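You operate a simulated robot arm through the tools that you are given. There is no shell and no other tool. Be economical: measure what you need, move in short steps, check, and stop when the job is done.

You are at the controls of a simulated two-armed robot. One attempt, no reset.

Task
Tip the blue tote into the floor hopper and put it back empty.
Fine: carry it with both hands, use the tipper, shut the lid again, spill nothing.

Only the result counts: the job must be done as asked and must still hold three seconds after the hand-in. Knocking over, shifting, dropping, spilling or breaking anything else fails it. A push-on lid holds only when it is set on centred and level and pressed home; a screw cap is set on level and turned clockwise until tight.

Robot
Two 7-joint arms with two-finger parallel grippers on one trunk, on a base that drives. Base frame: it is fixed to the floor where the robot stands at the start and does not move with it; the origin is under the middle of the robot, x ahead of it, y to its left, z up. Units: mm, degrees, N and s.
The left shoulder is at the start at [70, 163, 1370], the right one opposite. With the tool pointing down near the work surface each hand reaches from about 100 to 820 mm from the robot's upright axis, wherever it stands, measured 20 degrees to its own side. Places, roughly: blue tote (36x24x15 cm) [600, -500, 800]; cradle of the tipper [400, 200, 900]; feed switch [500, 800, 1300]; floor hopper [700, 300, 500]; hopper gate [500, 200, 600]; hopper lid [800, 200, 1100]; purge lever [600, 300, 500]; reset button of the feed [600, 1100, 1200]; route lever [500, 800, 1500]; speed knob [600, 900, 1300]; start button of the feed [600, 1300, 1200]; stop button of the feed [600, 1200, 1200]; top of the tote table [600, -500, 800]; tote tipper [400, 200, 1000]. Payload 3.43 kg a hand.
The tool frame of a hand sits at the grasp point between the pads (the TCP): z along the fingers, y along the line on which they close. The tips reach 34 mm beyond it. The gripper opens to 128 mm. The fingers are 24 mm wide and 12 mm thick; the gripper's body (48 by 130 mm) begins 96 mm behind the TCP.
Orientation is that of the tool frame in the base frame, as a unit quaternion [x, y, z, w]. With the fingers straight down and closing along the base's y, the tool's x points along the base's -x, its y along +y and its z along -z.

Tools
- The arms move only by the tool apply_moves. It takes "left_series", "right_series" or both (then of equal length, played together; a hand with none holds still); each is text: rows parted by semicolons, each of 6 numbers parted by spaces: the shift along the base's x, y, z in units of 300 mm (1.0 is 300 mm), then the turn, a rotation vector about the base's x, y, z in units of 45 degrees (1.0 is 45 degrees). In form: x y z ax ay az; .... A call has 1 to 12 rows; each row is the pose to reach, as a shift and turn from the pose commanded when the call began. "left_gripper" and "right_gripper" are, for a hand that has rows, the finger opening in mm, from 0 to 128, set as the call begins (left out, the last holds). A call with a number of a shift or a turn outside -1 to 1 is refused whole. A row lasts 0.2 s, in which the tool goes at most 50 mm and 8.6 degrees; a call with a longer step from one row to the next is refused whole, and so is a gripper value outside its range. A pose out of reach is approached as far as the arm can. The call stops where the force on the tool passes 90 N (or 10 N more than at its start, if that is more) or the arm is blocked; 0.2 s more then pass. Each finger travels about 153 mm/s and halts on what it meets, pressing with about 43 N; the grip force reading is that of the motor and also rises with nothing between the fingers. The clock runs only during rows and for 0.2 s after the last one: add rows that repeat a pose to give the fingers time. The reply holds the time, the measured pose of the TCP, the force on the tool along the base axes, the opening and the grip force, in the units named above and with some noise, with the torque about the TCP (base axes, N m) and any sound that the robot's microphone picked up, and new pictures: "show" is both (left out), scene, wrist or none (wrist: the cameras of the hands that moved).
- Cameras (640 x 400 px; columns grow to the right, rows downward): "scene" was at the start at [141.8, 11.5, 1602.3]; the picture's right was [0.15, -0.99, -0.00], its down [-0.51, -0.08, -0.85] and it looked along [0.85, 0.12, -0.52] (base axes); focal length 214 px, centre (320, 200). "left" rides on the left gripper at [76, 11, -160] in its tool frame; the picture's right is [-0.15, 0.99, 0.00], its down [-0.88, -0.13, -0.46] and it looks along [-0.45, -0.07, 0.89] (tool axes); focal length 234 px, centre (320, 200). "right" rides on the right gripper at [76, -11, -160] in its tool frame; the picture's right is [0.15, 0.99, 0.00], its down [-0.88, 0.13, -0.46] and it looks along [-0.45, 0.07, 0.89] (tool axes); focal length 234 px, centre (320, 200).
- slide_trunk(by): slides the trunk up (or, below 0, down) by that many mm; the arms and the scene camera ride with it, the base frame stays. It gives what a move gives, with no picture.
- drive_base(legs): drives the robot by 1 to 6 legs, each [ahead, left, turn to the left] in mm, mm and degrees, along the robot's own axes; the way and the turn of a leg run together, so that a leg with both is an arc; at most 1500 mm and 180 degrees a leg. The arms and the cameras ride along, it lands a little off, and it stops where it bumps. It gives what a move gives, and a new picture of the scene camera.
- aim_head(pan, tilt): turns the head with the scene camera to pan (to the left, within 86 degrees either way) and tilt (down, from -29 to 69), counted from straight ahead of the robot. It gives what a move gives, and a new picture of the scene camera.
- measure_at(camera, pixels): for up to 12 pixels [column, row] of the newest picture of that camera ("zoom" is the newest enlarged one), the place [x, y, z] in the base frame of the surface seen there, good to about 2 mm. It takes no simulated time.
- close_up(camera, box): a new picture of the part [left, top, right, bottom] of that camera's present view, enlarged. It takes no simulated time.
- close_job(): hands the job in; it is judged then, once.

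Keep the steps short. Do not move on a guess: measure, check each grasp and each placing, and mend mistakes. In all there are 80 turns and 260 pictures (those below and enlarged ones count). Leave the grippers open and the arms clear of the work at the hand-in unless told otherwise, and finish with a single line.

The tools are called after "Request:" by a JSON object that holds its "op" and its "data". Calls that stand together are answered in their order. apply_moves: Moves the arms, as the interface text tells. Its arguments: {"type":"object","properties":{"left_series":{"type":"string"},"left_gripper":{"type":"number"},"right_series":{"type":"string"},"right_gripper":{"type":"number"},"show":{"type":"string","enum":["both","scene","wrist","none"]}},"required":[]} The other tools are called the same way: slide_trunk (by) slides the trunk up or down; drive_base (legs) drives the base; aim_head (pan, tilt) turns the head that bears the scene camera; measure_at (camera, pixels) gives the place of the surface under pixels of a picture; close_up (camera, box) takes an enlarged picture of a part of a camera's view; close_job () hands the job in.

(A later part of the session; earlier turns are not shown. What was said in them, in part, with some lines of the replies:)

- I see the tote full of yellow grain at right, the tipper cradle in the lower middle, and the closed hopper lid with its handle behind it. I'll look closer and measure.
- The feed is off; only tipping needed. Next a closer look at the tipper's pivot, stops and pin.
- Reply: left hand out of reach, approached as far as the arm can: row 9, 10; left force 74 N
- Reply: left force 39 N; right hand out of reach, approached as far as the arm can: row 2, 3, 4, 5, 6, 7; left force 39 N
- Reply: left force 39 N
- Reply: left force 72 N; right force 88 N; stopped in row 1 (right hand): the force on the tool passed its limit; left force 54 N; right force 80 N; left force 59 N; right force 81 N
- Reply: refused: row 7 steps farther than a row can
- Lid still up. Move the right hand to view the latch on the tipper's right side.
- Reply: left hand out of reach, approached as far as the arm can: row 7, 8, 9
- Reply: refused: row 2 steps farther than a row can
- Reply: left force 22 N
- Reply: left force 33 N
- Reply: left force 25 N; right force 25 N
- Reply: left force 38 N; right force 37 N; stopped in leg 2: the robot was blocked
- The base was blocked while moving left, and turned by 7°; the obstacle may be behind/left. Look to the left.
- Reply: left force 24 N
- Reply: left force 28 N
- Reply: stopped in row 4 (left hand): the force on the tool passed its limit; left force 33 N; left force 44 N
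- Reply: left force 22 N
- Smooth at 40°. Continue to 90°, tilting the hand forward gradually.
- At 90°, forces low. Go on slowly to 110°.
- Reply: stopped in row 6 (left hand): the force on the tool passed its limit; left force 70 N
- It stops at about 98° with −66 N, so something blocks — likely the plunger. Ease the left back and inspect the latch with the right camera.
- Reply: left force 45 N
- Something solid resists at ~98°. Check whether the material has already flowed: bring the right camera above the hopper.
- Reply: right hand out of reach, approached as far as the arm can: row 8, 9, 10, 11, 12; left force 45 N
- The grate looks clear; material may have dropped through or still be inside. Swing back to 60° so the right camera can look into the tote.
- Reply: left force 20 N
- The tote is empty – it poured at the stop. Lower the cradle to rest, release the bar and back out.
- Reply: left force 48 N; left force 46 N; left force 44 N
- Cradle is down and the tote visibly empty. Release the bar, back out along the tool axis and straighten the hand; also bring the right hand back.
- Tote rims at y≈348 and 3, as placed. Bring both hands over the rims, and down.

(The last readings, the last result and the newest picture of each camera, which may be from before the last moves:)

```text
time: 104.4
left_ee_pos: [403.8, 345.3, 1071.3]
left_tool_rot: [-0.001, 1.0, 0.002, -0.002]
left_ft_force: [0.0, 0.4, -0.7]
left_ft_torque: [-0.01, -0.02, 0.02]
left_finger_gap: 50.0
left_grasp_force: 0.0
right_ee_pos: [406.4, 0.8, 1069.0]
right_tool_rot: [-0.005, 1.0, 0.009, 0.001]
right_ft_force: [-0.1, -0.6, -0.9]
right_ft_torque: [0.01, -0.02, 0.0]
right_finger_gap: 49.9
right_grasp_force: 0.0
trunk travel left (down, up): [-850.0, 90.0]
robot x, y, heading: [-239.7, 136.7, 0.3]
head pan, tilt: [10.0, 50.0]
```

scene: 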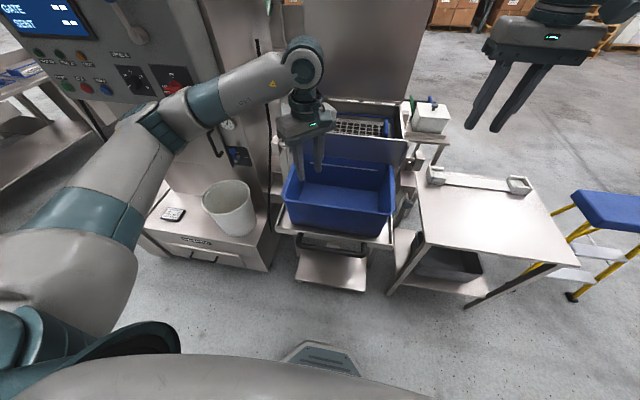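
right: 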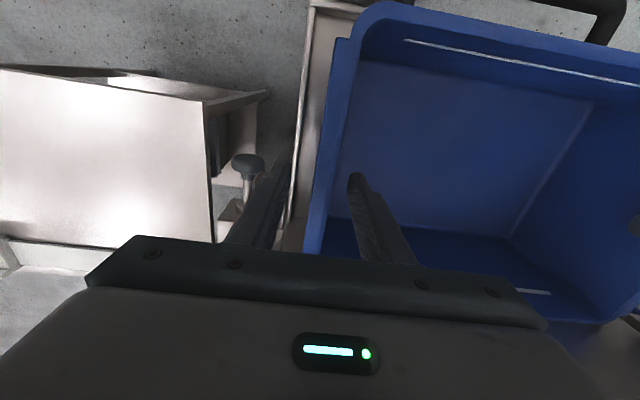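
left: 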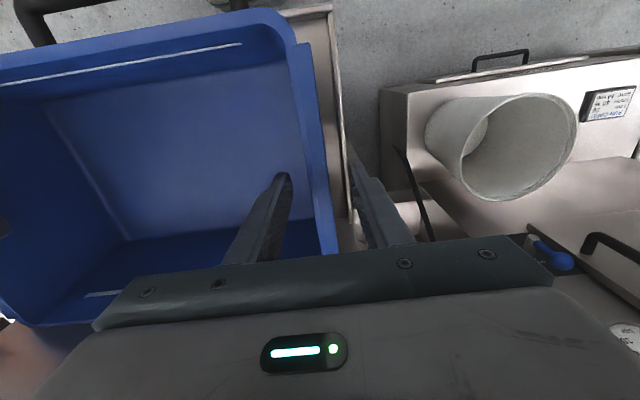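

Rims are between the fingers; the tote is empty. Close, lift 100 mm and draw it back 125 mm.

Request:
{"op": "apply_moves", "data": {"left_series": "0 0 0 0 0 0; 0 0 0 0 0 0; 0 0 0 0 0 0; 0 0 0 0 0 0", "right_series": "0 0 0 0 0 0; 0 0 0 0 0 0; 0 0 0 0 0 0; 0 0 0 0 0 0", "left_gripper": 4, "right_gripper": 4, "show": "none"}}

Request:
{"op": "apply_moves", "data": {"left_series": "-0.01 0 0.05 0 0 0; -0.02 0 0.12 0 0 0; -0.02 0 0.22 0 0 0; -0.02 0 0.34 0 0 0; -0.1 0 0.34 0 0 0; -0.2 0 0.34 0 0 0; -0.3 0 0.34 0 0 0; -0.43 0 0.34 0 0 0; -0.43 0 0.34 0 0 0", "right_series": "-0.01 0 0.05 0 0 0; -0.02 0 0.12 0 0 0; -0.02 0 0.22 0 0 0; -0.02 0 0.34 0 0 0; -0.1 0 0.34 0 0 0; -0.2 0 0.34 0 0 0; -0.3 0 0.34 0 0 0; -0.43 0 0.34 0 0 0; -0.43 0 0.34 0 0 0", "show": "scene"}}

```text
time: 105.4
left_ee_pos: [403.1, 345.2, 1071.1]
left_tool_rot: [-0.001, 1.0, 0.002, -0.002]
left_ft_force: [-2.0, -10.0, -0.2]
left_ft_torque: [-1.3, -0.06, -0.08]
left_finger_gap: 16.6
left_grasp_force: 43.2
right_ee_pos: [405.3, 1.5, 1068.6]
right_tool_rot: [-0.005, 1.0, 0.009, 0.001]
right_ft_force: [-2.1, 9.5, 0.1]
right_ft_torque: [1.34, 0.04, -0.59]
right_finger_gap: 16.1
right_grasp_force: 43.3
trunk travel left (down, up): [-850.0, 90.0]
robot x, y, heading: [-244.8, 134.2, 0.4]
head pan, tilt: [10.0, 50.0]
```

```text
time: 107.4
left_ee_pos: [275.3, 347.0, 1173.8]
left_tool_rot: [-0.002, 1.0, -0.001, -0.003]
left_ft_force: [-3.6, -33.7, -1.6]
left_ft_torque: [-1.78, 0.42, -0.51]
left_finger_gap: 16.3
left_grasp_force: 43.3
right_ee_pos: [276.4, 3.1, 1169.3]
right_tool_rot: [-0.004, 1.0, 0.011, 0.0]
right_ft_force: [3.7, 32.7, -2.1]
right_ft_torque: [1.8, -0.4, -0.83]
right_finger_gap: 16.1
right_grasp_force: 43.3
trunk travel left (down, up): [-850.0, 90.0]
robot x, y, heading: [-238.7, 134.6, 0.0]
head pan, tilt: [10.0, 50.0]
```

scene: 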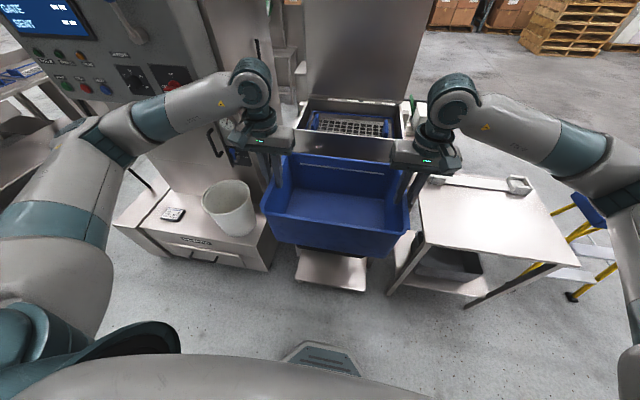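

Held and now light (empty). Drive right 669 mm, then ahead 190 mm.

Request:
{"op": "drive_base", "data": {"legs": [[0, -665, 0], [190, 0, 0]]}}

```text
time: 112.2
left_ee_pos: [458.5, -331.4, 1175.9]
left_tool_rot: [0.002, 1.0, -0.001, -0.001]
left_ft_force: [-3.3, -33.9, -2.0]
left_ft_torque: [-1.81, 0.12, -0.56]
left_finger_gap: 16.5
left_grasp_force: 43.2
right_ee_pos: [455.5, -673.9, 1171.0]
right_tool_rot: [0.0, 1.0, 0.012, 0.001]
right_ft_force: [3.7, 34.8, -1.1]
right_ft_torque: [1.85, -0.15, -0.8]
right_finger_gap: 16.1
right_grasp_force: 43.4
trunk travel left (down, up): [-850.0, 90.0]
robot x, y, heading: [-55.2, -537.2, -0.0]
head pan, tilt: [10.0, 50.0]
```

scene: 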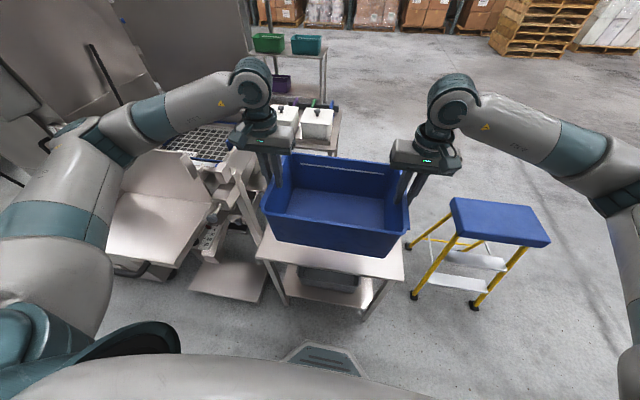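

Place it back where it was: +106 mm x, +10 mm y, then down.

Request:
{"op": "apply_moves", "data": {"left_series": "0.12 0.01 0 0 0 0; 0.24 0.02 0 0 0 0; 0.35 0.031 -0.05 0 0 0; 0.35 0.031 -0.18 0 0 0; 0.35 0.031 -0.31 0 0 0; 0.35 0.031 -0.44 0 0 0; 0.35 0.031 -0.57 0 0 0; 0.35 0.031 -0.7 0 0 0; 0.35 0.031 -0.7 0 0 0", "right_series": "0.12 0.01 0 0 0 0; 0.24 0.02 0 0 0 0; 0.358 0.031 -0.05 0 0 0; 0.358 0.031 -0.18 0 0 0; 0.358 0.031 -0.31 0 0 0; 0.358 0.031 -0.44 0 0 0; 0.358 0.031 -0.57 0 0 0; 0.358 0.031 -0.69 0 0 0; 0.358 0.031 -0.69 0 0 0", "show": "none"}}

Request:
{"op": "apply_moves", "data": {"left_series": "0 0 -0.04 0 0 0; 0 0 -0.07 0 0 0; 0 0 -0.09 0 0 0; 0 0 -0.105 0 0 0; 0 0 -0.105 0 0 0", "right_series": "0 0 -0.04 0 0 0; 0 0 -0.07 0 0 0; 0 0 -0.09 0 0 0; 0 0 -0.105 0 0 0; 0 0 -0.105 0 0 0", "show": "scene"}}

```text
time: 114.2
left_ee_pos: [567.6, -320.0, 964.3]
left_tool_rot: [0.004, 1.0, -0.002, -0.002]
left_ft_force: [-0.6, -7.4, -1.2]
left_ft_torque: [-1.3, -0.06, 0.16]
left_finger_gap: 16.3
left_grasp_force: 43.1
right_ee_pos: [568.5, -664.1, 961.0]
right_tool_rot: [-0.001, 1.0, 0.012, 0.001]
right_ft_force: [0.4, 6.9, -2.6]
right_ft_torque: [1.14, 0.07, -0.35]
right_finger_gap: 15.9
right_grasp_force: 42.6
trunk travel left (down, up): [-850.0, 90.0]
robot x, y, heading: [-55.2, -537.0, -0.1]
head pan, tilt: [10.0, 50.0]
```

```text
time: 115.4
left_ee_pos: [567.5, -321.9, 936.9]
left_tool_rot: [0.002, 1.0, -0.001, 0.001]
left_ft_force: [-1.9, -2.9, 27.6]
left_ft_torque: [-1.1, 1.17, -0.41]
left_finger_gap: 16.5
left_grasp_force: 43.1
right_ee_pos: [567.6, -665.5, 934.1]
right_tool_rot: [0.0, 1.0, 0.012, 0.003]
right_ft_force: [6.0, 3.2, 6.7]
right_ft_torque: [1.21, 1.12, -0.46]
right_finger_gap: 16.1
right_grasp_force: 43.3
trunk travel left (down, up): [-850.0, 90.0]
robot x, y, heading: [-56.6, -534.9, -0.3]
head pan, tilt: [10.0, 50.0]
```

scene: 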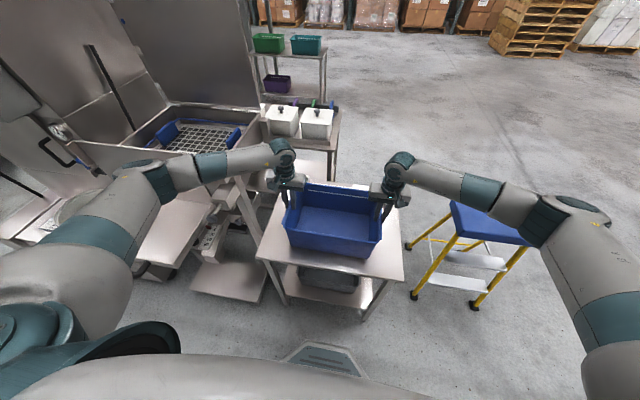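

Tote rests on the table at its old place. Release, raise both hands high and draw them in.

Request:
{"op": "apply_moves", "data": {"left_series": "0 0 0 0 0 0; 0 0 0 0 0 0; 0 0 0.04 0 0 0; 0 0 0.12 0 0 0; 0 0 0.25 0 0 0; 0 0 0.4 0 0 0; 0 0 0.55 0 0 0; 0 0 0.7 0 0 0; 0 0 0.85 0 0 0; 0 0 1 0 0 0", "right_series": "0 0 0 0 0 0; 0 0 0 0 0 0; 0 0 0.04 0 0 0; 0 0 0.12 0 0 0; 0 0 0.25 0 0 0; 0 0 0.4 0 0 0; 0 0 0.55 0 0 0; 0 0 0.7 0 0 0; 0 0 0.85 0 0 0; 0 0 1 0 0 0", "left_gripper": 50, "right_gripper": 50, "show": "scene"}}

Request:
{"op": "apply_moves", "data": {"left_series": "-0.05 0 0.14 0 -0.1 0; -0.1 0 0.28 0 -0.2 0; -0.15 0 0.42 0 -0.35 0; -0.25 0 0.5 0 -0.5 0; -0.35 0 0.55 0 -0.65 0; -0.45 0 0.6 0 -0.8 0; -0.5 0 0.65 0 -0.95 0; -0.5 0 0.65 0 -1 0", "right_series": "-0.05 0 0.14 0 0 0; -0.1 0 0.28 0 0 0; -0.15 0 0.4 0 0 0; -0.25 0 0.45 0 0 0; -0.35 0 0.5 0 0 0; -0.45 0 0.5 0 0 0; -0.5 0 0.5 0 0 0; -0.5 0 0.5 0 0 0", "show": "none"}}

Request:
{"op": "measure_at", "data": {"camera": "scene", "pixels": [[335, 190], [335, 250], [292, 205], [382, 215]]}}

Request:
{"op": "drive_base", "data": {"legs": [[-180, 0, 0], [0, 560, 0]]}}

```text
time: 117.6
left_ee_pos: [566.7, -323.6, 1235.8]
left_tool_rot: [0.003, 1.0, 0.001, -0.002]
left_ft_force: [-0.5, 0.0, -0.3]
left_ft_torque: [-0.02, -0.04, -0.01]
left_finger_gap: 49.9
left_grasp_force: 0.2
right_ee_pos: [569.2, -665.5, 1236.1]
right_tool_rot: [-0.001, 1.0, 0.011, 0.002]
right_ft_force: [0.1, -1.2, 0.6]
right_ft_torque: [0.02, -0.03, -0.03]
right_finger_gap: 49.7
right_grasp_force: 0.0
trunk travel left (down, up): [-850.0, 90.0]
robot x, y, heading: [-54.7, -536.1, -0.4]
head pan, tilt: [10.0, 50.0]
```

scene: 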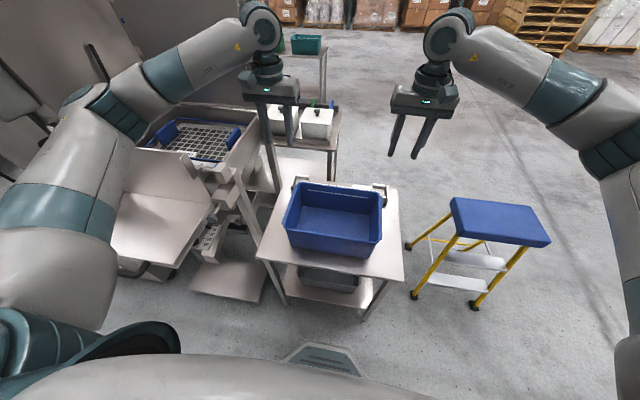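

```text
time: 119.4
left_ee_pos: [418.3, -320.3, 1429.0]
left_tool_rot: [0.003, 0.924, 0.001, 0.382]
left_ft_force: [-0.3, -1.0, 0.0]
left_ft_torque: [0.01, 0.02, -0.03]
left_finger_gap: 49.9
left_grasp_force: 0.0
right_ee_pos: [418.4, -664.8, 1382.0]
right_tool_rot: [0.0, 1.0, 0.011, 0.001]
right_ft_force: [-0.1, 0.2, 0.2]
right_ft_torque: [0.01, 0.03, 0.02]
right_finger_gap: 50.0
right_grasp_force: 0.1
trunk travel left (down, up): [-850.0, 90.0]
robot x, y, heading: [-53.5, -538.5, -0.4]
head pan, tilt: [10.0, 50.0]
```

```text
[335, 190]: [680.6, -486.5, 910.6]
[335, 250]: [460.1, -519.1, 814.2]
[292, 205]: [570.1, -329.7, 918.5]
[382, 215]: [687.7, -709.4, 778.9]
```

```text
time: 123.8
left_ee_pos: [241.9, 258.5, 1427.3]
left_tool_rot: [0.003, 0.925, 0.001, 0.381]
left_ft_force: [-0.9, -0.2, 0.5]
left_ft_torque: [0.0, 0.02, 0.06]
left_finger_gap: 50.0
left_grasp_force: 0.1
right_ee_pos: [243.1, -85.2, 1382.0]
right_tool_rot: [-0.001, 1.0, 0.012, 0.001]
right_ft_force: [0.7, 0.2, -0.2]
right_ft_torque: [0.03, 0.0, 0.0]
right_finger_gap: 50.1
right_grasp_force: 0.1
trunk travel left (down, up): [-850.0, 90.0]
robot x, y, heading: [-232.0, 46.1, 0.0]
head pan, tilt: [10.0, 50.0]
```

scene: 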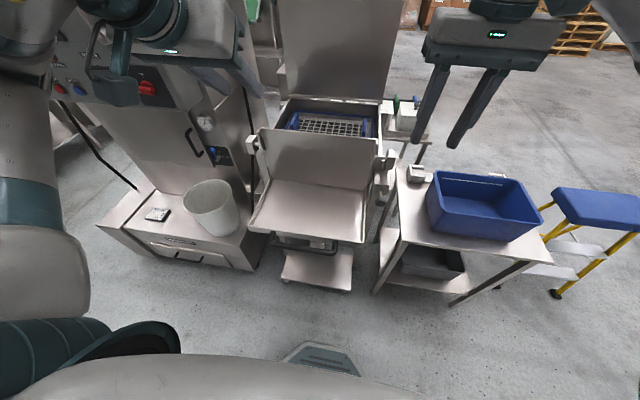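

Tote stands well on its table. Now to the lid: raise the trunk, drive ahead to the hopper, and turn the right hand so it can hook over the lid's top edge.

Request:
{"op": "slide_trunk", "data": {"by": 88}}

Request:
{"op": "drive_base", "data": {"legs": [[228, 0, 0]]}}

Request:
{"op": "apply_moves", "data": {"right_series": "0.05 0 0 0 0 -0.167; 0.1 0 0 0 0 -0.333; 0.15 0 0 0 0 -0.5; 0.2 0 0 0 0 -0.667; 0.25 0 0 0 0 -0.833; 0.3 0 0 0 0 -1", "show": "none"}}

Request:
{"op": "apply_moves", "data": {"right_series": "0.05 0 0 0 0 -0.167; 0.1 0 0 0 0 -0.333; 0.15 0 0 0 0 -0.5; 0.2 0 0 0 0 -0.667; 0.25 0 0 0 0 -0.833; 0.3 0 0 0 0 -1", "show": "none"}}

Request:
{"op": "aim_head", "data": {"pan": 5, "tilt": 25}}

```text
time: 125.0
left_ee_pos: [240.7, 258.9, 1515.8]
left_tool_rot: [0.004, 0.925, -0.001, 0.38]
left_ft_force: [0.0, -0.9, -0.2]
left_ft_torque: [-0.02, -0.01, -0.01]
left_finger_gap: 49.9
left_grasp_force: 0.2
right_ee_pos: [243.0, -84.0, 1470.3]
right_tool_rot: [-0.002, 1.0, 0.012, 0.001]
right_ft_force: [-0.3, 1.0, -0.6]
right_ft_torque: [0.0, -0.01, 0.03]
right_finger_gap: 50.1
right_grasp_force: 0.0
trunk travel left (down, up): [-938.0, 2.0]
robot x, y, heading: [-235.2, 42.5, -0.4]
head pan, tilt: [10.0, 50.0]
```

```text
time: 126.8
left_ee_pos: [470.6, 264.7, 1517.3]
left_tool_rot: [-0.001, 0.924, 0.002, 0.383]
left_ft_force: [-0.4, -0.2, 0.1]
left_ft_torque: [-0.02, 0.01, -0.01]
left_finger_gap: 50.0
left_grasp_force: 0.1
right_ee_pos: [473.8, -77.8, 1471.7]
right_tool_rot: [-0.005, 1.0, 0.012, 0.003]
right_ft_force: [-1.3, 0.4, -0.1]
right_ft_torque: [0.0, 0.0, -0.01]
right_finger_gap: 49.8
right_grasp_force: 0.1
trunk travel left (down, up): [-938.0, 2.0]
robot x, y, heading: [3.5, 45.3, 0.5]
head pan, tilt: [10.0, 50.0]
```

scene: 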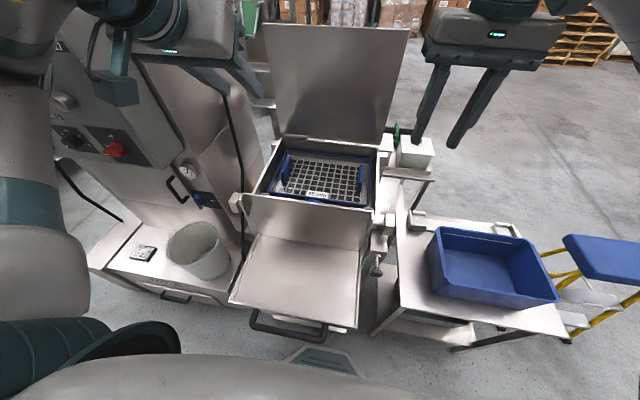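

```text
time: 128.2
left_ee_pos: [476.1, 264.7, 1516.6]
left_tool_rot: [-0.002, 0.924, 0.002, 0.382]
left_ft_force: [0.1, -0.5, 0.1]
left_ft_torque: [-0.01, 0.0, -0.03]
left_finger_gap: 50.0
left_grasp_force: 0.1
right_ee_pos: [570.1, -79.8, 1470.6]
right_tool_rot: [0.379, 0.925, 0.009, 0.006]
right_ft_force: [-0.3, -0.5, -0.2]
right_ft_torque: [-0.01, 0.02, -0.02]
right_finger_gap: 49.9
right_grasp_force: 0.0
trunk travel left (down, up): [-938.0, 2.0]
robot x, y, heading: [6.2, 41.3, 0.5]
head pan, tilt: [10.0, 50.0]
```

```text
time: 129.6
left_ee_pos: [475.8, 264.6, 1514.5]
left_tool_rot: [-0.002, 0.925, 0.003, 0.381]
left_ft_force: [0.8, -0.2, -0.4]
left_ft_torque: [-0.01, -0.01, -0.01]
left_finger_gap: 50.1
left_grasp_force: 0.1
right_ee_pos: [659.4, -79.7, 1469.7]
right_tool_rot: [0.704, 0.71, 0.006, 0.01]
right_ft_force: [0.3, 0.4, 0.2]
right_ft_torque: [0.03, 0.02, -0.01]
right_finger_gap: 49.9
right_grasp_force: 0.0
trunk travel left (down, up): [-938.0, 2.0]
robot x, y, heading: [5.8, 43.7, 0.0]
head pan, tilt: [10.0, 50.0]
```

```text
time: 130.5
left_ee_pos: [474.6, 265.6, 1515.1]
left_tool_rot: [-0.002, 0.924, 0.002, 0.381]
left_ft_force: [-0.1, -0.6, -0.9]
left_ft_torque: [-0.02, -0.02, 0.02]
left_finger_gap: 50.0
left_grasp_force: 0.0
right_ee_pos: [659.5, -79.2, 1470.7]
right_tool_rot: [0.703, 0.711, 0.007, 0.01]
right_ft_force: [0.1, -0.1, -0.4]
right_ft_torque: [-0.03, 0.0, 0.0]
right_finger_gap: 50.0
right_grasp_force: 0.0
trunk travel left (down, up): [-938.0, 2.0]
robot x, y, heading: [3.9, 45.2, 0.4]
head pan, tilt: [5.0, 25.0]
```

scene: 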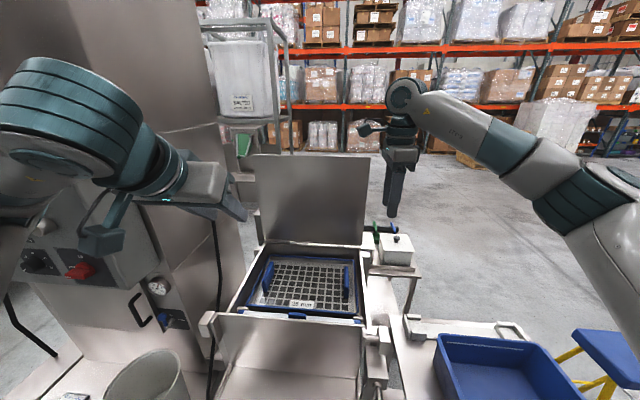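

Request:
{"op": "measure_at", "data": {"camera": "scene", "pixels": [[330, 156], [330, 158], [355, 158], [355, 160], [330, 200], [330, 235], [260, 160], [367, 160]]}}

Request:
{"op": "apply_moves", "data": {"right_series": "0.08 0.04 0.04 0 -0.167 0; 0.16 0.08 0.08 0 -0.333 0; 0.24 0.12 0.12 0 -0.5 0; 0.32 0.16 0.14 0 -0.667 0; 0.4 0.2 0.16 0 -0.833 0; 0.48 0.25 0.16 0 -1 0; 0.48 0.25 0.16 0 -1 0", "right_gripper": 70, "show": "none"}}

Request:
{"op": "apply_moves", "data": {"right_series": "0.08 0.01 0 0 -0.167 0; 0.16 0.02 0 0 -0.333 0; 0.24 0.02 0 0 -0.333 0; 0.24 0.02 0 0 -0.333 0", "show": "both"}}

```text
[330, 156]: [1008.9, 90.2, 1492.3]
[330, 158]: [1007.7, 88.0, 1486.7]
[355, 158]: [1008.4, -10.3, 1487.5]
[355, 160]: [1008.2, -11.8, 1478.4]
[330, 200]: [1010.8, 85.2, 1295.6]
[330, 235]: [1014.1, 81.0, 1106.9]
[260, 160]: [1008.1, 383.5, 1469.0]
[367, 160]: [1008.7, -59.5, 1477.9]
```

```text
time: 132.1
left_ee_pos: [476.1, 264.2, 1516.4]
left_tool_rot: [-0.001, 0.925, 0.001, 0.38]
left_ft_force: [-0.2, -0.4, -0.4]
left_ft_torque: [0.0, 0.01, -0.03]
left_finger_gap: 49.9
left_grasp_force: 0.1
right_ee_pos: [805.0, -3.8, 1521.8]
right_tool_rot: [0.647, 0.653, 0.276, 0.281]
right_ft_force: [0.3, 1.1, -0.1]
right_ft_torque: [0.01, 0.02, 0.03]
right_finger_gap: 70.0
right_grasp_force: 0.1
trunk travel left (down, up): [-938.0, 2.0]
robot x, y, heading: [7.0, 46.7, 0.1]
head pan, tilt: [5.0, 25.0]
```

```text
time: 133.1
left_ee_pos: [474.0, 266.0, 1515.5]
left_tool_rot: [-0.002, 0.925, 0.002, 0.381]
left_ft_force: [-0.3, 0.7, 0.5]
left_ft_torque: [-0.02, -0.03, 0.02]
left_finger_gap: 49.9
left_grasp_force: 0.1
right_ee_pos: [876.0, 3.2, 1519.0]
right_tool_rot: [0.605, 0.611, 0.359, 0.364]
right_ft_force: [-1.0, 0.1, -0.1]
right_ft_torque: [0.02, 0.02, 0.03]
right_finger_gap: 70.0
right_grasp_force: 0.0
trunk travel left (down, up): [-938.0, 2.0]
robot x, y, heading: [1.3, 44.9, 0.4]
head pan, tilt: [5.0, 25.0]
```

scene: 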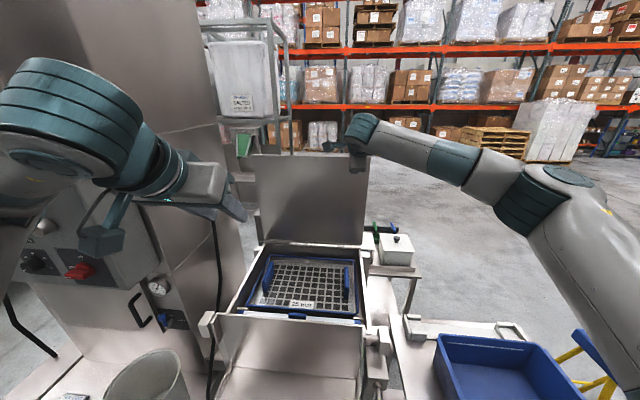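
right: 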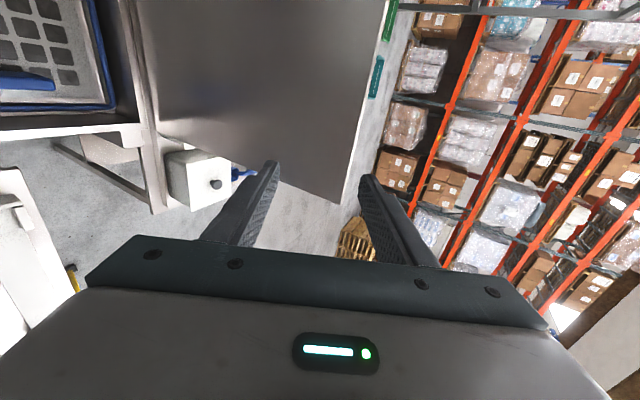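

Lid's top edge is at x≈1008, z≈1493. Advance over it and lower so the upper finger lies behind the plate.

Request:
{"op": "apply_moves", "data": {"right_series": "0.1 0 0 0 0 0; 0.2 0 0 0 0 0; 0.3 0 0 0 0 0; 0.347 0 0 0 0 0; 0.347 0 -0.07 0 0 0; 0.347 0 -0.14 0 0 0; 0.347 0 -0.193 0 0 0; 0.347 0 -0.193 0 0 0", "show": "wrist"}}

Request:
{"op": "close_up", "data": {"camera": "scene", "box": [300, 90, 460, 190]}}

```text
time: 134.9
left_ee_pos: [472.2, 264.6, 1517.4]
left_tool_rot: [-0.001, 0.924, 0.001, 0.382]
left_ft_force: [-0.2, 0.7, 0.2]
left_ft_torque: [0.0, 0.0, 0.03]
left_finger_gap: 49.9
left_grasp_force: 0.0
right_ee_pos: [975.7, 2.1, 1463.4]
right_tool_rot: [0.604, 0.611, 0.359, 0.365]
right_ft_force: [0.9, -1.4, 20.9]
right_ft_torque: [0.39, -1.07, -0.01]
right_finger_gap: 79.0
right_grasp_force: 7.4
trunk travel left (down, up): [-938.0, 2.0]
robot x, y, heading: [8.1, 40.2, 0.3]
head pan, tilt: [5.0, 25.0]
```

right: 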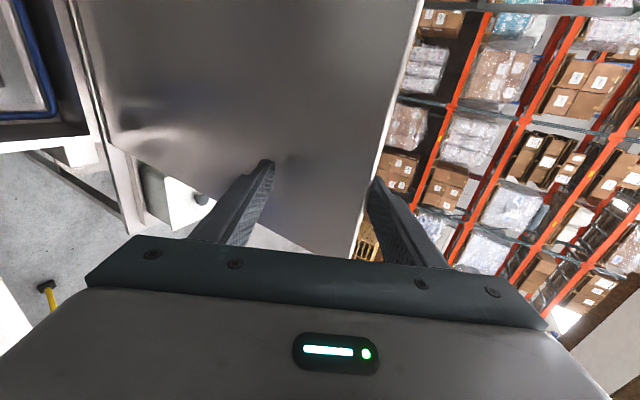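

```text
4.00 times, centred on (380, 140) of scene
```

zoom: 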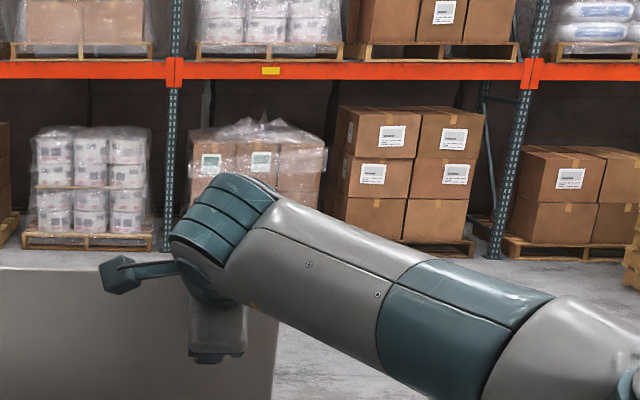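

The upper finger sits on top of the edge. Raise, open to 90, go 12 mm further and lower again.

Request:
{"op": "apply_moves", "data": {"right_series": "0 0 0.1 0 0 0; 0.04 0 0.13 0 0 0; 0.04 0 0.13 0 0 0; 0.04 0 0.08 0 0 0; 0.04 0 0.02 0 0 0; 0.04 0 -0.04 0 0 0; 0.04 0 -0.04 0 0 0", "right_gripper": 92, "show": "wrist"}}

```text
time: 136.5
left_ee_pos: [474.3, 265.3, 1517.4]
left_tool_rot: [-0.002, 0.924, 0.002, 0.382]
left_ft_force: [0.6, -0.3, -0.7]
left_ft_torque: [0.0, 0.01, 0.0]
left_finger_gap: 49.8
left_grasp_force: 0.1
right_ee_pos: [991.1, 4.3, 1451.7]
right_tool_rot: [0.605, 0.611, 0.359, 0.363]
right_ft_force: [1.1, 0.8, 6.2]
right_ft_torque: [0.09, -0.06, 0.06]
right_finger_gap: 95.4
right_grasp_force: 2.7
trunk travel left (down, up): [-938.0, 2.0]
robot x, y, heading: [6.4, 43.7, 0.4]
head pan, tilt: [5.0, 25.0]
```

right: 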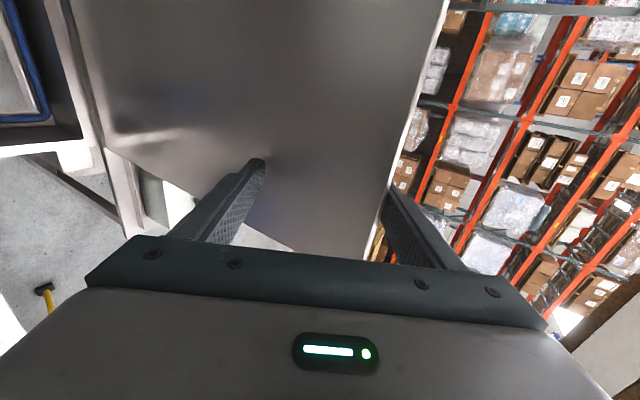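

The upper finger's tip is behind the edge. Pull back towards the robot along the arc.

Request:
{"op": "apply_moves", "data": {"right_series": "-0.03 0 0 0 0 0; -0.07 0 0 0 0 0; -0.12 0 -0.005 0 0 0; -0.18 0 -0.01 0 0 0; -0.24 0 -0.02 0 0 0; -0.3 0 -0.035 0 0 0; -0.36 0 -0.05 0 0 0; -0.36 0 -0.05 0 0 0", "right_gripper": 80, "show": "wrist"}}

Request:
{"op": "close_up", "data": {"camera": "scene", "box": [200, 80, 440, 330]}}

Request:
{"op": "measure_at", "data": {"camera": "zoom", "pixels": [[300, 125], [300, 140], [300, 180], [270, 200], [290, 220]]}}

```text
time: 138.3
left_ee_pos: [475.4, 265.1, 1515.9]
left_tool_rot: [-0.002, 0.925, 0.002, 0.381]
left_ft_force: [-1.0, 0.1, -0.1]
left_ft_torque: [0.01, -0.01, -0.01]
left_finger_gap: 50.2
left_grasp_force: 0.1
right_ee_pos: [885.2, -0.4, 1432.4]
right_tool_rot: [0.607, 0.61, 0.357, 0.363]
right_ft_force: [0.7, -0.3, 1.0]
right_ft_torque: [-0.03, -0.02, 0.01]
right_finger_gap: 79.9
right_grasp_force: 0.1
trunk travel left (down, up): [-938.0, 2.0]
robot x, y, heading: [2.9, 45.4, 0.2]
head pan, tilt: [5.0, 25.0]
```

right: 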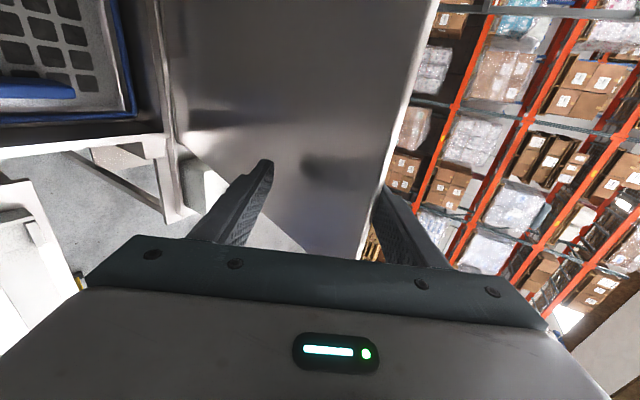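

```text
1.60 times, centred on (320, 205) of scene
```

zoom: 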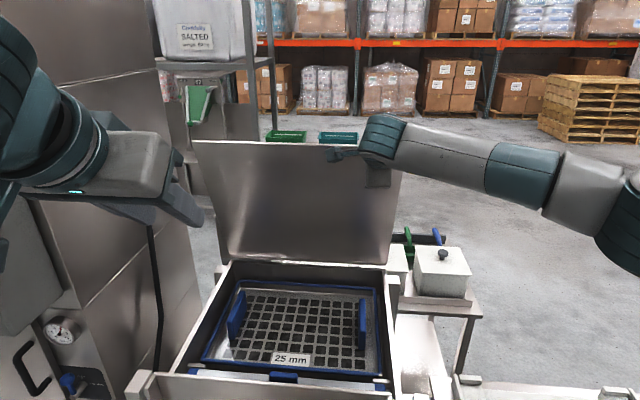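

```text
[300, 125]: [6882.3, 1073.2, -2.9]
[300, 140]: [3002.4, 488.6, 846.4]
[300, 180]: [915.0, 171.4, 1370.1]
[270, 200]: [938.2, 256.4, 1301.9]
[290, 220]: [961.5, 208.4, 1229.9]
```

Works: lid is at about 72°. Keep pulling to about 55°, and meanwhile turn the left hand for the lid handle.

Request:
{"op": "apply_moves", "data": {"right_series": "-0.06 0 -0.02 0 0 0; -0.12 0 -0.045 0 0 0; -0.18 0 -0.07 0 0 0; -0.24 0 -0.1 0 0 0; -0.31 0 -0.145 0 0 0; -0.38 0 -0.19 0 0 0; -0.38 0 -0.19 0 0 0", "left_series": "0 -0.02 0.02 -0.118 0 0.118; 0 -0.04 0.04 -0.236 0 0.236; 0 -0.06 0.06 -0.354 0 0.354; 0 -0.08 0.08 -0.472 0 0.472; 0 -0.1 0.1 -0.59 0 0.59; 0 -0.12 0.1 -0.7 0 0.7; 0 -0.12 0.1 -0.7 0 0.7", "show": "none"}}

Request:
{"op": "apply_moves", "data": {"left_series": "0.06 -0.02 0 -0.118 0 0.118; 0.12 -0.04 0 -0.236 0 0.236; 0.18 -0.06 0 -0.354 0 0.354; 0.24 -0.08 0 -0.472 0 0.472; 0.3 -0.1 0 -0.59 0 0.59; 0.36 -0.12 0 -0.71 0 0.71; 0.36 -0.12 0 -0.71 0 0.71", "left_gripper": 36, "show": "both"}}

Request:
{"op": "measure_at", "data": {"camera": "scene", "pixels": [[300, 185], [300, 200], [300, 215], [280, 215]]}}

```text
time: 139.9
left_ee_pos: [476.2, 226.8, 1547.4]
left_tool_rot: [-0.352, 0.856, -0.143, 0.351]
left_ft_force: [0.6, 0.2, -0.6]
left_ft_torque: [-0.04, -0.01, 0.0]
left_finger_gap: 50.0
left_grasp_force: 0.0
right_ee_pos: [769.4, 4.1, 1375.4]
right_tool_rot: [0.605, 0.612, 0.358, 0.362]
right_ft_force: [0.5, -0.1, -0.6]
right_ft_torque: [-0.08, -0.01, 0.01]
right_finger_gap: 80.0
right_grasp_force: 0.3
trunk travel left (down, up): [-938.0, 2.0]
robot x, y, heading: [4.2, 43.3, 0.7]
head pan, tilt: [5.0, 25.0]
```

```text
time: 141.5
left_ee_pos: [583.3, 191.1, 1548.1]
left_tool_rot: [-0.654, 0.654, -0.27, 0.268]
left_ft_force: [-1.5, 0.4, -0.2]
left_ft_torque: [-0.02, -0.02, 0.0]
left_finger_gap: 36.1
left_grasp_force: 0.0
right_ee_pos: [769.3, 2.2, 1377.3]
right_tool_rot: [0.605, 0.611, 0.358, 0.363]
right_ft_force: [-0.5, -1.1, -1.0]
right_ft_torque: [0.0, 0.01, 0.01]
right_finger_gap: 80.0
right_grasp_force: 0.0
trunk travel left (down, up): [-938.0, 2.0]
robot x, y, heading: [2.5, 45.1, 0.1]
head pan, tilt: [5.0, 25.0]
```

scene: 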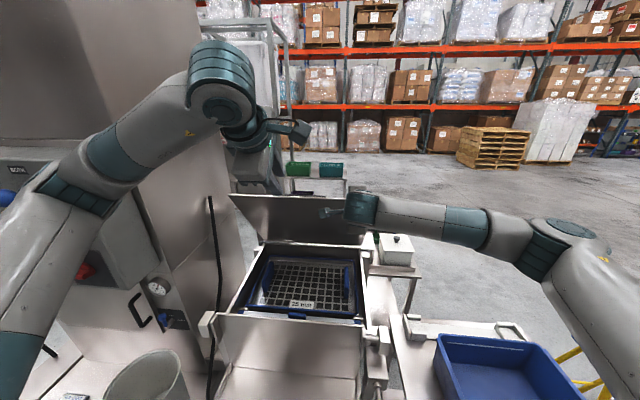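
left: 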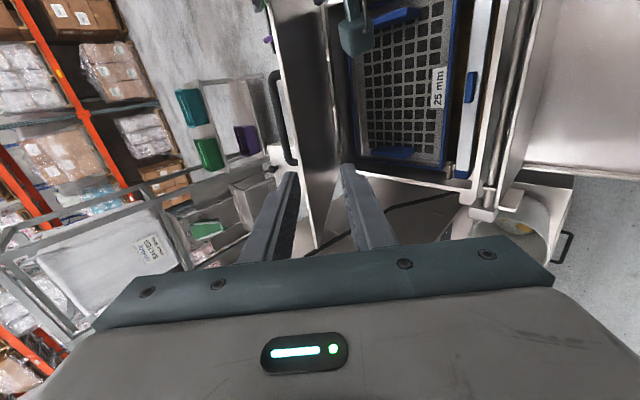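

```text
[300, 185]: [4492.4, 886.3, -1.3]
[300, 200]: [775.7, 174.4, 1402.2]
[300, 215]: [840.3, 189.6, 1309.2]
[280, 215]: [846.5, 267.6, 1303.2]
```

Lid is at ~55° and holds by itself. Withdraw the right hand, then bring the left to the lid handle.

Request:
{"op": "apply_moves", "data": {"right_series": "-0.07 0 0.04 0 0 0; -0.15 0 0.085 0 0 0; -0.25 -0.02 0.14 0 0 0; -0.36 -0.08 0.2 0 0 0; -0.46 -0.16 0.2 0 0 0; -0.56 -0.26 0.2 0 0 0; -0.6 -0.4 0.2 0 0 0; -0.6 -0.5 0.2 0 0 0", "show": "none"}}

Request:
{"op": "apply_moves", "data": {"left_series": "0.13 -0.02 -0.02 0 0.06 0; 0.26 -0.04 -0.06 0 0.12 0; 0.39 -0.06 -0.12 0 0.18 0; 0.52 -0.08 -0.18 0 0.24 0; 0.647 -0.087 -0.243 0 0.29 0; 0.647 -0.087 -0.243 0 0.29 0", "left_gripper": 34, "show": "both"}}

Request:
{"op": "measure_at", "data": {"camera": "scene", "pixels": [[345, 200], [345, 215], [345, 230]]}}

```text
time: 143.3
left_ee_pos: [581.4, 189.3, 1548.5]
left_tool_rot: [-0.652, 0.656, -0.269, 0.269]
left_ft_force: [1.0, 0.4, 0.1]
left_ft_torque: [0.0, 0.0, 0.06]
left_finger_gap: 36.2
left_grasp_force: 0.1
right_ee_pos: [589.3, -150.1, 1436.2]
right_tool_rot: [0.606, 0.611, 0.357, 0.363]
right_ft_force: [0.3, -0.7, 0.2]
right_ft_torque: [0.02, -0.01, 0.0]
right_finger_gap: 79.9
right_grasp_force: 0.1
trunk travel left (down, up): [-938.0, 2.0]
robot x, y, heading: [2.4, 45.9, 0.7]
head pan, tilt: [5.0, 25.0]
```

```text
time: 144.7
left_ee_pos: [780.1, 163.5, 1473.0]
left_tool_rot: [-0.679, 0.682, -0.193, 0.193]
left_ft_force: [0.6, 0.0, -0.2]
left_ft_torque: [-0.02, 0.0, -0.04]
left_finger_gap: 34.0
left_grasp_force: 0.0
right_ee_pos: [590.6, -148.4, 1438.0]
right_tool_rot: [0.606, 0.611, 0.358, 0.363]
right_ft_force: [-0.8, -0.2, -0.1]
right_ft_torque: [-0.02, 0.04, 0.01]
right_finger_gap: 79.8
right_grasp_force: 0.0
trunk travel left (down, up): [-938.0, 2.0]
robot x, y, heading: [5.9, 41.9, 0.3]
head pan, tilt: [5.0, 25.0]
```

scene: 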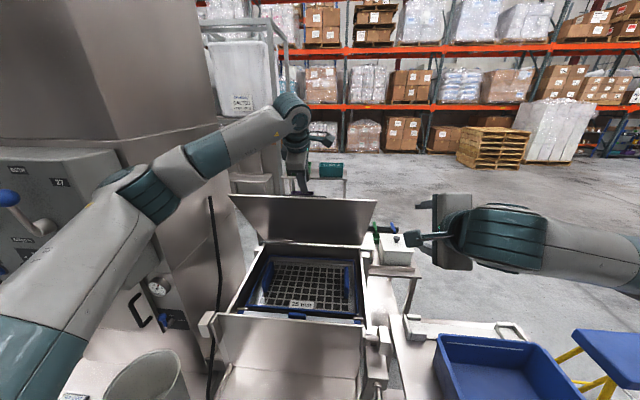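
left: 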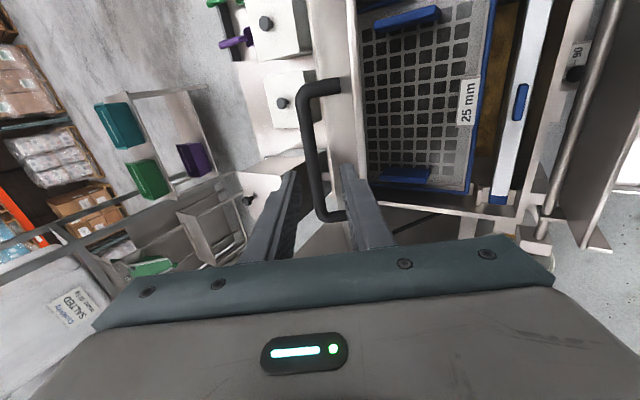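

```text
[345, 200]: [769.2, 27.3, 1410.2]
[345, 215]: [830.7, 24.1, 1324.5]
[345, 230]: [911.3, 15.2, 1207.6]
```

Lid holds; bar visible between fingers. Confirm the bar's place.

Request:
{"op": "measure_at", "data": {"camera": "left", "pixels": [[308, 140], [312, 165], [318, 195], [306, 115]]}}

Request:
{"op": "apply_moves", "data": {"left_series": "0.05 0 -0.08 0 0 0; 0.1 0 -0.16 0 0 0; 0.14 0 -0.225 0 0 0; 0.14 0 -0.225 0 0 0", "show": "wrist"}}

Request:
{"op": "measure_at", "data": {"camera": "left", "pixels": [[310, 140], [312, 165], [318, 195], [306, 115]]}}

```text
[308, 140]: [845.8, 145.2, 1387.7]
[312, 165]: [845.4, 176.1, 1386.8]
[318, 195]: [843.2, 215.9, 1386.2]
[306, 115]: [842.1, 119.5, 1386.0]
```

```text
time: 145.7
left_ee_pos: [817.7, 164.4, 1407.8]
left_tool_rot: [-0.679, 0.682, -0.194, 0.192]
left_ft_force: [-0.1, -0.6, 4.0]
left_ft_torque: [-0.06, -0.21, 0.0]
left_finger_gap: 34.7
left_grasp_force: 0.1
right_ee_pos: [590.0, -146.7, 1437.0]
right_tool_rot: [0.606, 0.611, 0.358, 0.363]
right_ft_force: [0.2, -0.6, -0.2]
right_ft_torque: [0.01, 0.01, -0.01]
right_finger_gap: 80.1
right_grasp_force: 0.0
trunk travel left (down, up): [-938.0, 2.0]
robot x, y, heading: [5.8, 42.3, 0.5]
head pan, tilt: [5.0, 25.0]
```

left: 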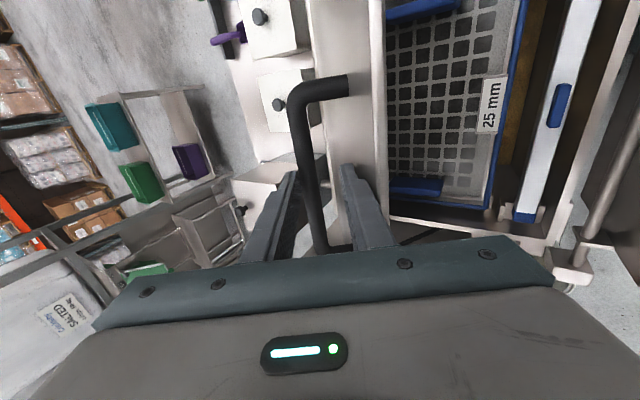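

```text
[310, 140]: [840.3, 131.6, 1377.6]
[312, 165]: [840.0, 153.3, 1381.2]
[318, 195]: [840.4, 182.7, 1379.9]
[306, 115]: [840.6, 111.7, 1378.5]
```

Bar centre ≈ (846, 1375). Advance with a small offset, then close.

Request:
{"op": "apply_moves", "data": {"left_series": "0.018 0 0.01 0 0 0; 0.045 0 -0.035 0 0 0; 0.083 0 -0.097 0 0 0; 0.083 0 -0.097 0 0 0", "show": "none"}}

Request:
{"op": "apply_moves", "data": {"left_series": "0 0 0 0 0 0; 0 0 0 0 0 0; 0 0 0 0 0 0; 0 0 0 0 0 0", "left_gripper": 4, "show": "wrist"}}

```text
time: 146.7
left_ee_pos: [844.5, 166.8, 1375.3]
left_tool_rot: [-0.678, 0.682, -0.194, 0.192]
left_ft_force: [-0.4, 0.5, 0.1]
left_ft_torque: [-0.02, 0.04, 0.01]
left_finger_gap: 34.0
left_grasp_force: 0.3
right_ee_pos: [590.8, -148.1, 1436.1]
right_tool_rot: [0.606, 0.611, 0.358, 0.363]
right_ft_force: [0.1, 0.1, 0.7]
right_ft_torque: [0.02, 0.01, 0.01]
right_finger_gap: 80.1
right_grasp_force: 0.1
trunk travel left (down, up): [-938.0, 2.0]
robot x, y, heading: [6.4, 43.2, 0.4]
head pan, tilt: [5.0, 25.0]
```

```text
time: 147.7
left_ee_pos: [844.9, 167.6, 1376.2]
left_tool_rot: [-0.678, 0.682, -0.194, 0.193]
left_ft_force: [-2.0, -1.8, 0.1]
left_ft_torque: [-0.18, 0.03, 0.23]
left_finger_gap: 15.8
left_grasp_force: 44.8
right_ee_pos: [590.9, -147.7, 1437.4]
right_tool_rot: [0.605, 0.611, 0.358, 0.363]
right_ft_force: [0.0, -1.0, 0.1]
right_ft_torque: [0.01, 0.02, 0.0]
right_finger_gap: 80.1
right_grasp_force: 0.1
trunk travel left (down, up): [-938.0, 2.0]
robot x, y, heading: [5.3, 44.5, 0.2]
head pan, tilt: [5.0, 25.0]
```

left: 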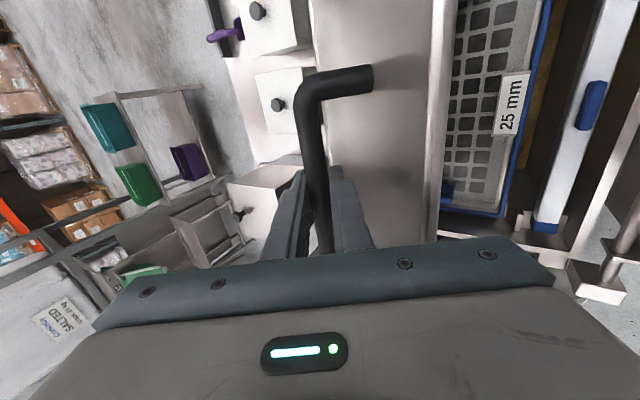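

Gripped (15.8 mm). Slide the hand 7 mm back on the bar for tip clearance, then lower the lid along its arc to about 5°.

Request:
{"op": "apply_moves", "data": {"left_series": "0 0 0 0 0 0; -0.0123 0 0.02 0 0 0; -0.0123 0 0.02 0 0 0", "left_gripper": 24, "show": "none"}}

Request:
{"op": "apply_moves", "data": {"left_series": "0 0 0 0 0 0; 0 0 0 0 0 0; 0 0 0 0 0 0", "left_gripper": 4, "show": "none"}}

Request:
{"op": "apply_moves", "data": {"left_series": "-0.1 0 -0.06 0 0.06 0; -0.182 0 -0.123 0 0.12 0; -0.258 0 -0.19 0 0.18 0; -0.33 0 -0.266 0 0.24 0; -0.393 0 -0.346 0 0.3 0; -0.448 0 -0.431 0 0.37 0; -0.497 0 -0.525 0 0.44 0; -0.535 0 -0.618 0 0.51 0; -0.567 0 -0.717 0 0.58 0; -0.588 0 -0.817 0 0.65 0; -0.588 0 -0.817 0 0.65 0", "show": "both"}}

```text
time: 148.5
left_ee_pos: [841.5, 167.4, 1381.1]
left_tool_rot: [-0.679, 0.682, -0.193, 0.192]
left_ft_force: [0.4, 0.4, -0.6]
left_ft_torque: [-0.03, 0.02, -0.02]
left_finger_gap: 23.8
left_grasp_force: 0.1
right_ee_pos: [591.7, -147.4, 1437.2]
right_tool_rot: [0.606, 0.611, 0.358, 0.363]
right_ft_force: [-0.8, 0.7, 0.3]
right_ft_torque: [0.01, 0.0, 0.0]
right_finger_gap: 80.0
right_grasp_force: 0.0
trunk travel left (down, up): [-938.0, 2.0]
robot x, y, heading: [2.7, 46.1, 0.2]
head pan, tilt: [5.0, 25.0]
```

```text
time: 149.3
left_ee_pos: [840.9, 168.0, 1382.1]
left_tool_rot: [-0.679, 0.682, -0.193, 0.192]
left_ft_force: [0.8, -0.2, 1.0]
left_ft_torque: [0.01, -0.02, 0.36]
left_finger_gap: 15.5
left_grasp_force: 44.9
right_ee_pos: [591.9, -147.7, 1437.4]
right_tool_rot: [0.606, 0.611, 0.358, 0.363]
right_ft_force: [-0.6, 0.5, -0.3]
right_ft_torque: [-0.01, -0.01, 0.0]
right_finger_gap: 80.0
right_grasp_force: 0.0
trunk travel left (down, up): [-938.0, 2.0]
robot x, y, heading: [6.8, 43.3, 0.2]
head pan, tilt: [5.0, 25.0]
```

```text
time: 151.7
left_ee_pos: [662.9, 167.1, 1135.0]
left_tool_rot: [-0.706, 0.708, -0.014, 0.013]
left_ft_force: [3.3, 7.5, -3.3]
left_ft_torque: [0.19, 0.04, 0.23]
left_finger_gap: 15.8
left_grasp_force: 45.7
right_ee_pos: [591.4, -145.7, 1436.6]
right_tool_rot: [0.605, 0.612, 0.358, 0.363]
right_ft_force: [-0.3, -0.5, 0.7]
right_ft_torque: [0.01, 0.02, -0.03]
right_finger_gap: 79.9
right_grasp_force: 0.1
trunk travel left (down, up): [-938.0, 2.0]
robot x, y, heading: [2.8, 47.2, 0.5]
head pan, tilt: [5.0, 25.0]
```

scene: 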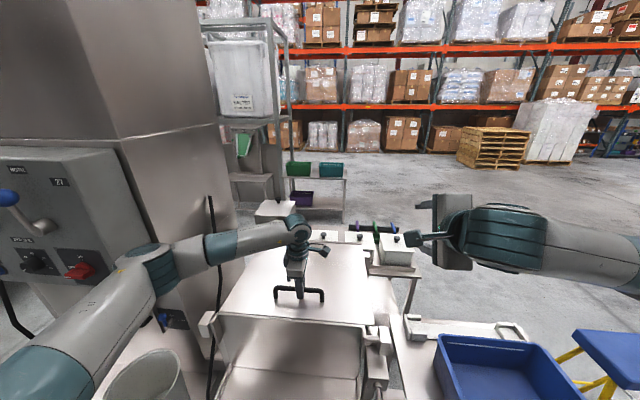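
left: 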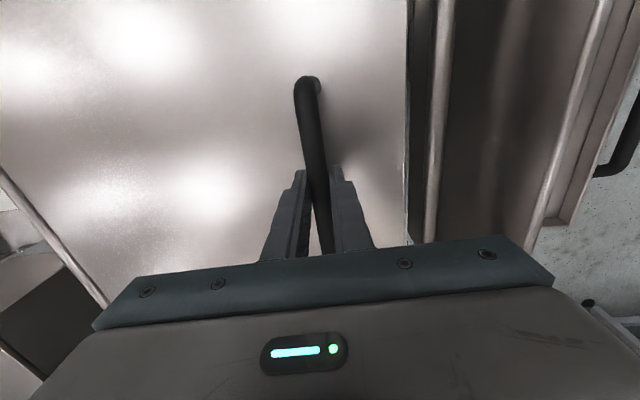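

Almost closed. Last 28 mm gently down with a slight press.

Request:
{"op": "apply_moves", "data": {"left_series": "-0.005 0 -0.04 0 0 0; -0.01 0 -0.07 0 0 0; -0.012 0 -0.09 0 0 0; -0.013 0 -0.105 0 0 0; -0.013 0 -0.115 0 0 0; -0.013 0 -0.115 0 0 0", "show": "none"}}

Request:
{"op": "apply_moves", "data": {"left_series": "0 0 0 0 0 0; 0 0 0 0 0 0; 0 0 0.1 0 0 0; 0 0 0.22 0 0 0; 0 0 0.36 0 0 0; -0.05 0 0.5 0 0 0; -0.15 0 0.6 0 0 0; -0.27 0 0.66 0 0 0; -0.4 0 0.7 0 0 0", "left_gripper": 40, "show": "scene"}}

Request:
{"op": "aim_head", "data": {"pan": -5, "tilt": 45}}

Request:
{"op": "measure_at", "data": {"camera": "scene", "pixels": [[300, 150], [260, 150], [300, 175], [330, 160]]}}

```text
time: 153.1
left_ee_pos: [660.9, 164.8, 1107.8]
left_tool_rot: [-0.706, 0.708, -0.019, 0.016]
left_ft_force: [14.3, 8.3, 36.3]
left_ft_torque: [0.5, -0.07, 0.3]
left_finger_gap: 15.7
left_grasp_force: 45.5
right_ee_pos: [588.2, -146.3, 1438.2]
right_tool_rot: [0.606, 0.61, 0.358, 0.364]
right_ft_force: [-0.6, -0.6, 0.2]
right_ft_torque: [-0.01, 0.02, -0.02]
right_finger_gap: 79.7
right_grasp_force: 0.0
trunk travel left (down, up): [-938.0, 2.0]
robot x, y, heading: [2.2, 43.4, 0.3]
head pan, tilt: [5.0, 25.0]
```

```text
time: 155.1
left_ee_pos: [539.3, 167.7, 1314.5]
left_tool_rot: [-0.705, 0.708, -0.017, 0.013]
left_ft_force: [-1.2, 0.4, 0.3]
left_ft_torque: [-0.01, 0.0, 0.01]
left_finger_gap: 40.1
left_grasp_force: 0.2
right_ee_pos: [590.1, -147.9, 1438.3]
right_tool_rot: [0.605, 0.611, 0.358, 0.364]
right_ft_force: [-0.5, -0.2, -0.1]
right_ft_torque: [0.0, 0.01, 0.0]
right_finger_gap: 80.2
right_grasp_force: 0.0
trunk travel left (down, up): [-938.0, 2.0]
robot x, y, heading: [7.2, 38.7, 0.1]
head pan, tilt: [5.0, 25.0]
```

scene: 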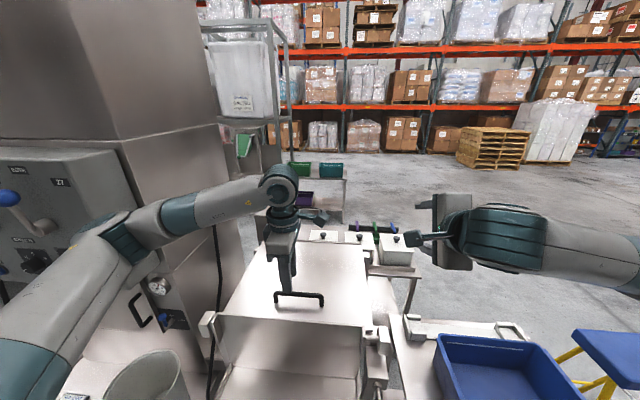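

```text
time: 155.9
left_ee_pos: [540.4, 165.5, 1313.8]
left_tool_rot: [-0.705, 0.709, -0.016, 0.014]
left_ft_force: [-0.2, 0.1, 0.4]
left_ft_torque: [-0.05, -0.01, 0.03]
left_finger_gap: 40.0
left_grasp_force: 0.1
right_ee_pos: [591.4, -147.3, 1435.6]
right_tool_rot: [0.605, 0.611, 0.359, 0.363]
right_ft_force: [0.1, -0.2, 0.8]
right_ft_torque: [-0.01, -0.03, -0.01]
right_finger_gap: 79.8
right_grasp_force: 0.0
trunk travel left (down, up): [-938.0, 2.0]
robot x, y, heading: [7.2, 39.5, 0.1]
head pan, tilt: [-5.0, 45.0]
```

scene: 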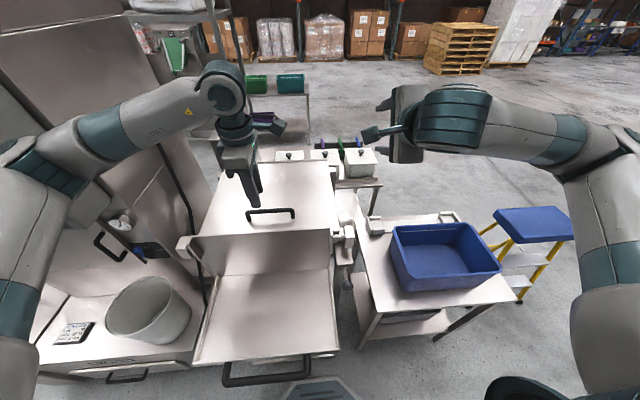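

```text
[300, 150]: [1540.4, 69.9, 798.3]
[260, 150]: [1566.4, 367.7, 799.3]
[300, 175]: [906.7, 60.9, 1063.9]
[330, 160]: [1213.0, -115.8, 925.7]
```

Lid is flat shut (z 1064), tote empty on its table, cradle down. Open the grippers fully and draw the arms back.

Request:
{"op": "apply_moves", "data": {"left_series": "-0.1 0.02 0.08 0 0 0; -0.2 0.04 0.16 0 0 0; -0.3 0.06 0.24 0 0 0; -0.4 0.08 0.32 0 0 0; -0.4 0.08 0.32 0 0 0", "right_series": "-0.08 -0.04 0.04 0 0 0; -0.16 -0.08 0.08 0 0 0; -0.24 -0.12 0.12 0 0 0; -0.3 -0.16 0.16 0 0 0; -0.3 -0.16 0.16 0 0 0", "left_gripper": 128, "right_gripper": 128, "show": "scene"}}

Request:
{"op": "close_job", "data": {}}

```text
time: 157.1
left_ee_pos: [416.9, 191.4, 1406.8]
left_tool_rot: [-0.706, 0.708, -0.016, 0.014]
left_ft_force: [0.2, 0.3, 0.5]
left_ft_torque: [0.02, 0.01, 0.0]
left_finger_gap: 128.1
left_grasp_force: 0.1
right_ee_pos: [545.4, -195.6, 1511.8]
right_tool_rot: [0.605, 0.612, 0.358, 0.362]
right_ft_force: [-0.3, 0.2, -0.5]
right_ft_torque: [0.02, 0.01, 0.01]
right_finger_gap: 128.0
right_grasp_force: 0.2
right hand out of reach, approached as far as the arm can: row 1, 2, 3, 4, 5
trunk travel left (down, up): [-938.0, 2.0]
robot x, y, heading: [7.0, 43.1, 0.8]
head pan, tilt: [-5.0, 45.0]
```

scene: 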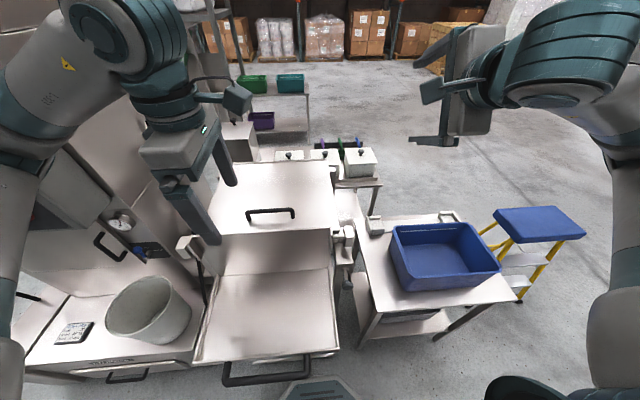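

```text
The job is handed in.
```

The blue tote was carried with both hands, tipped into the hopper with the tipper (no spill seen), and put back empty on its table about 5 mm from where it started; the hopper lid is shut again and the job is handed in.
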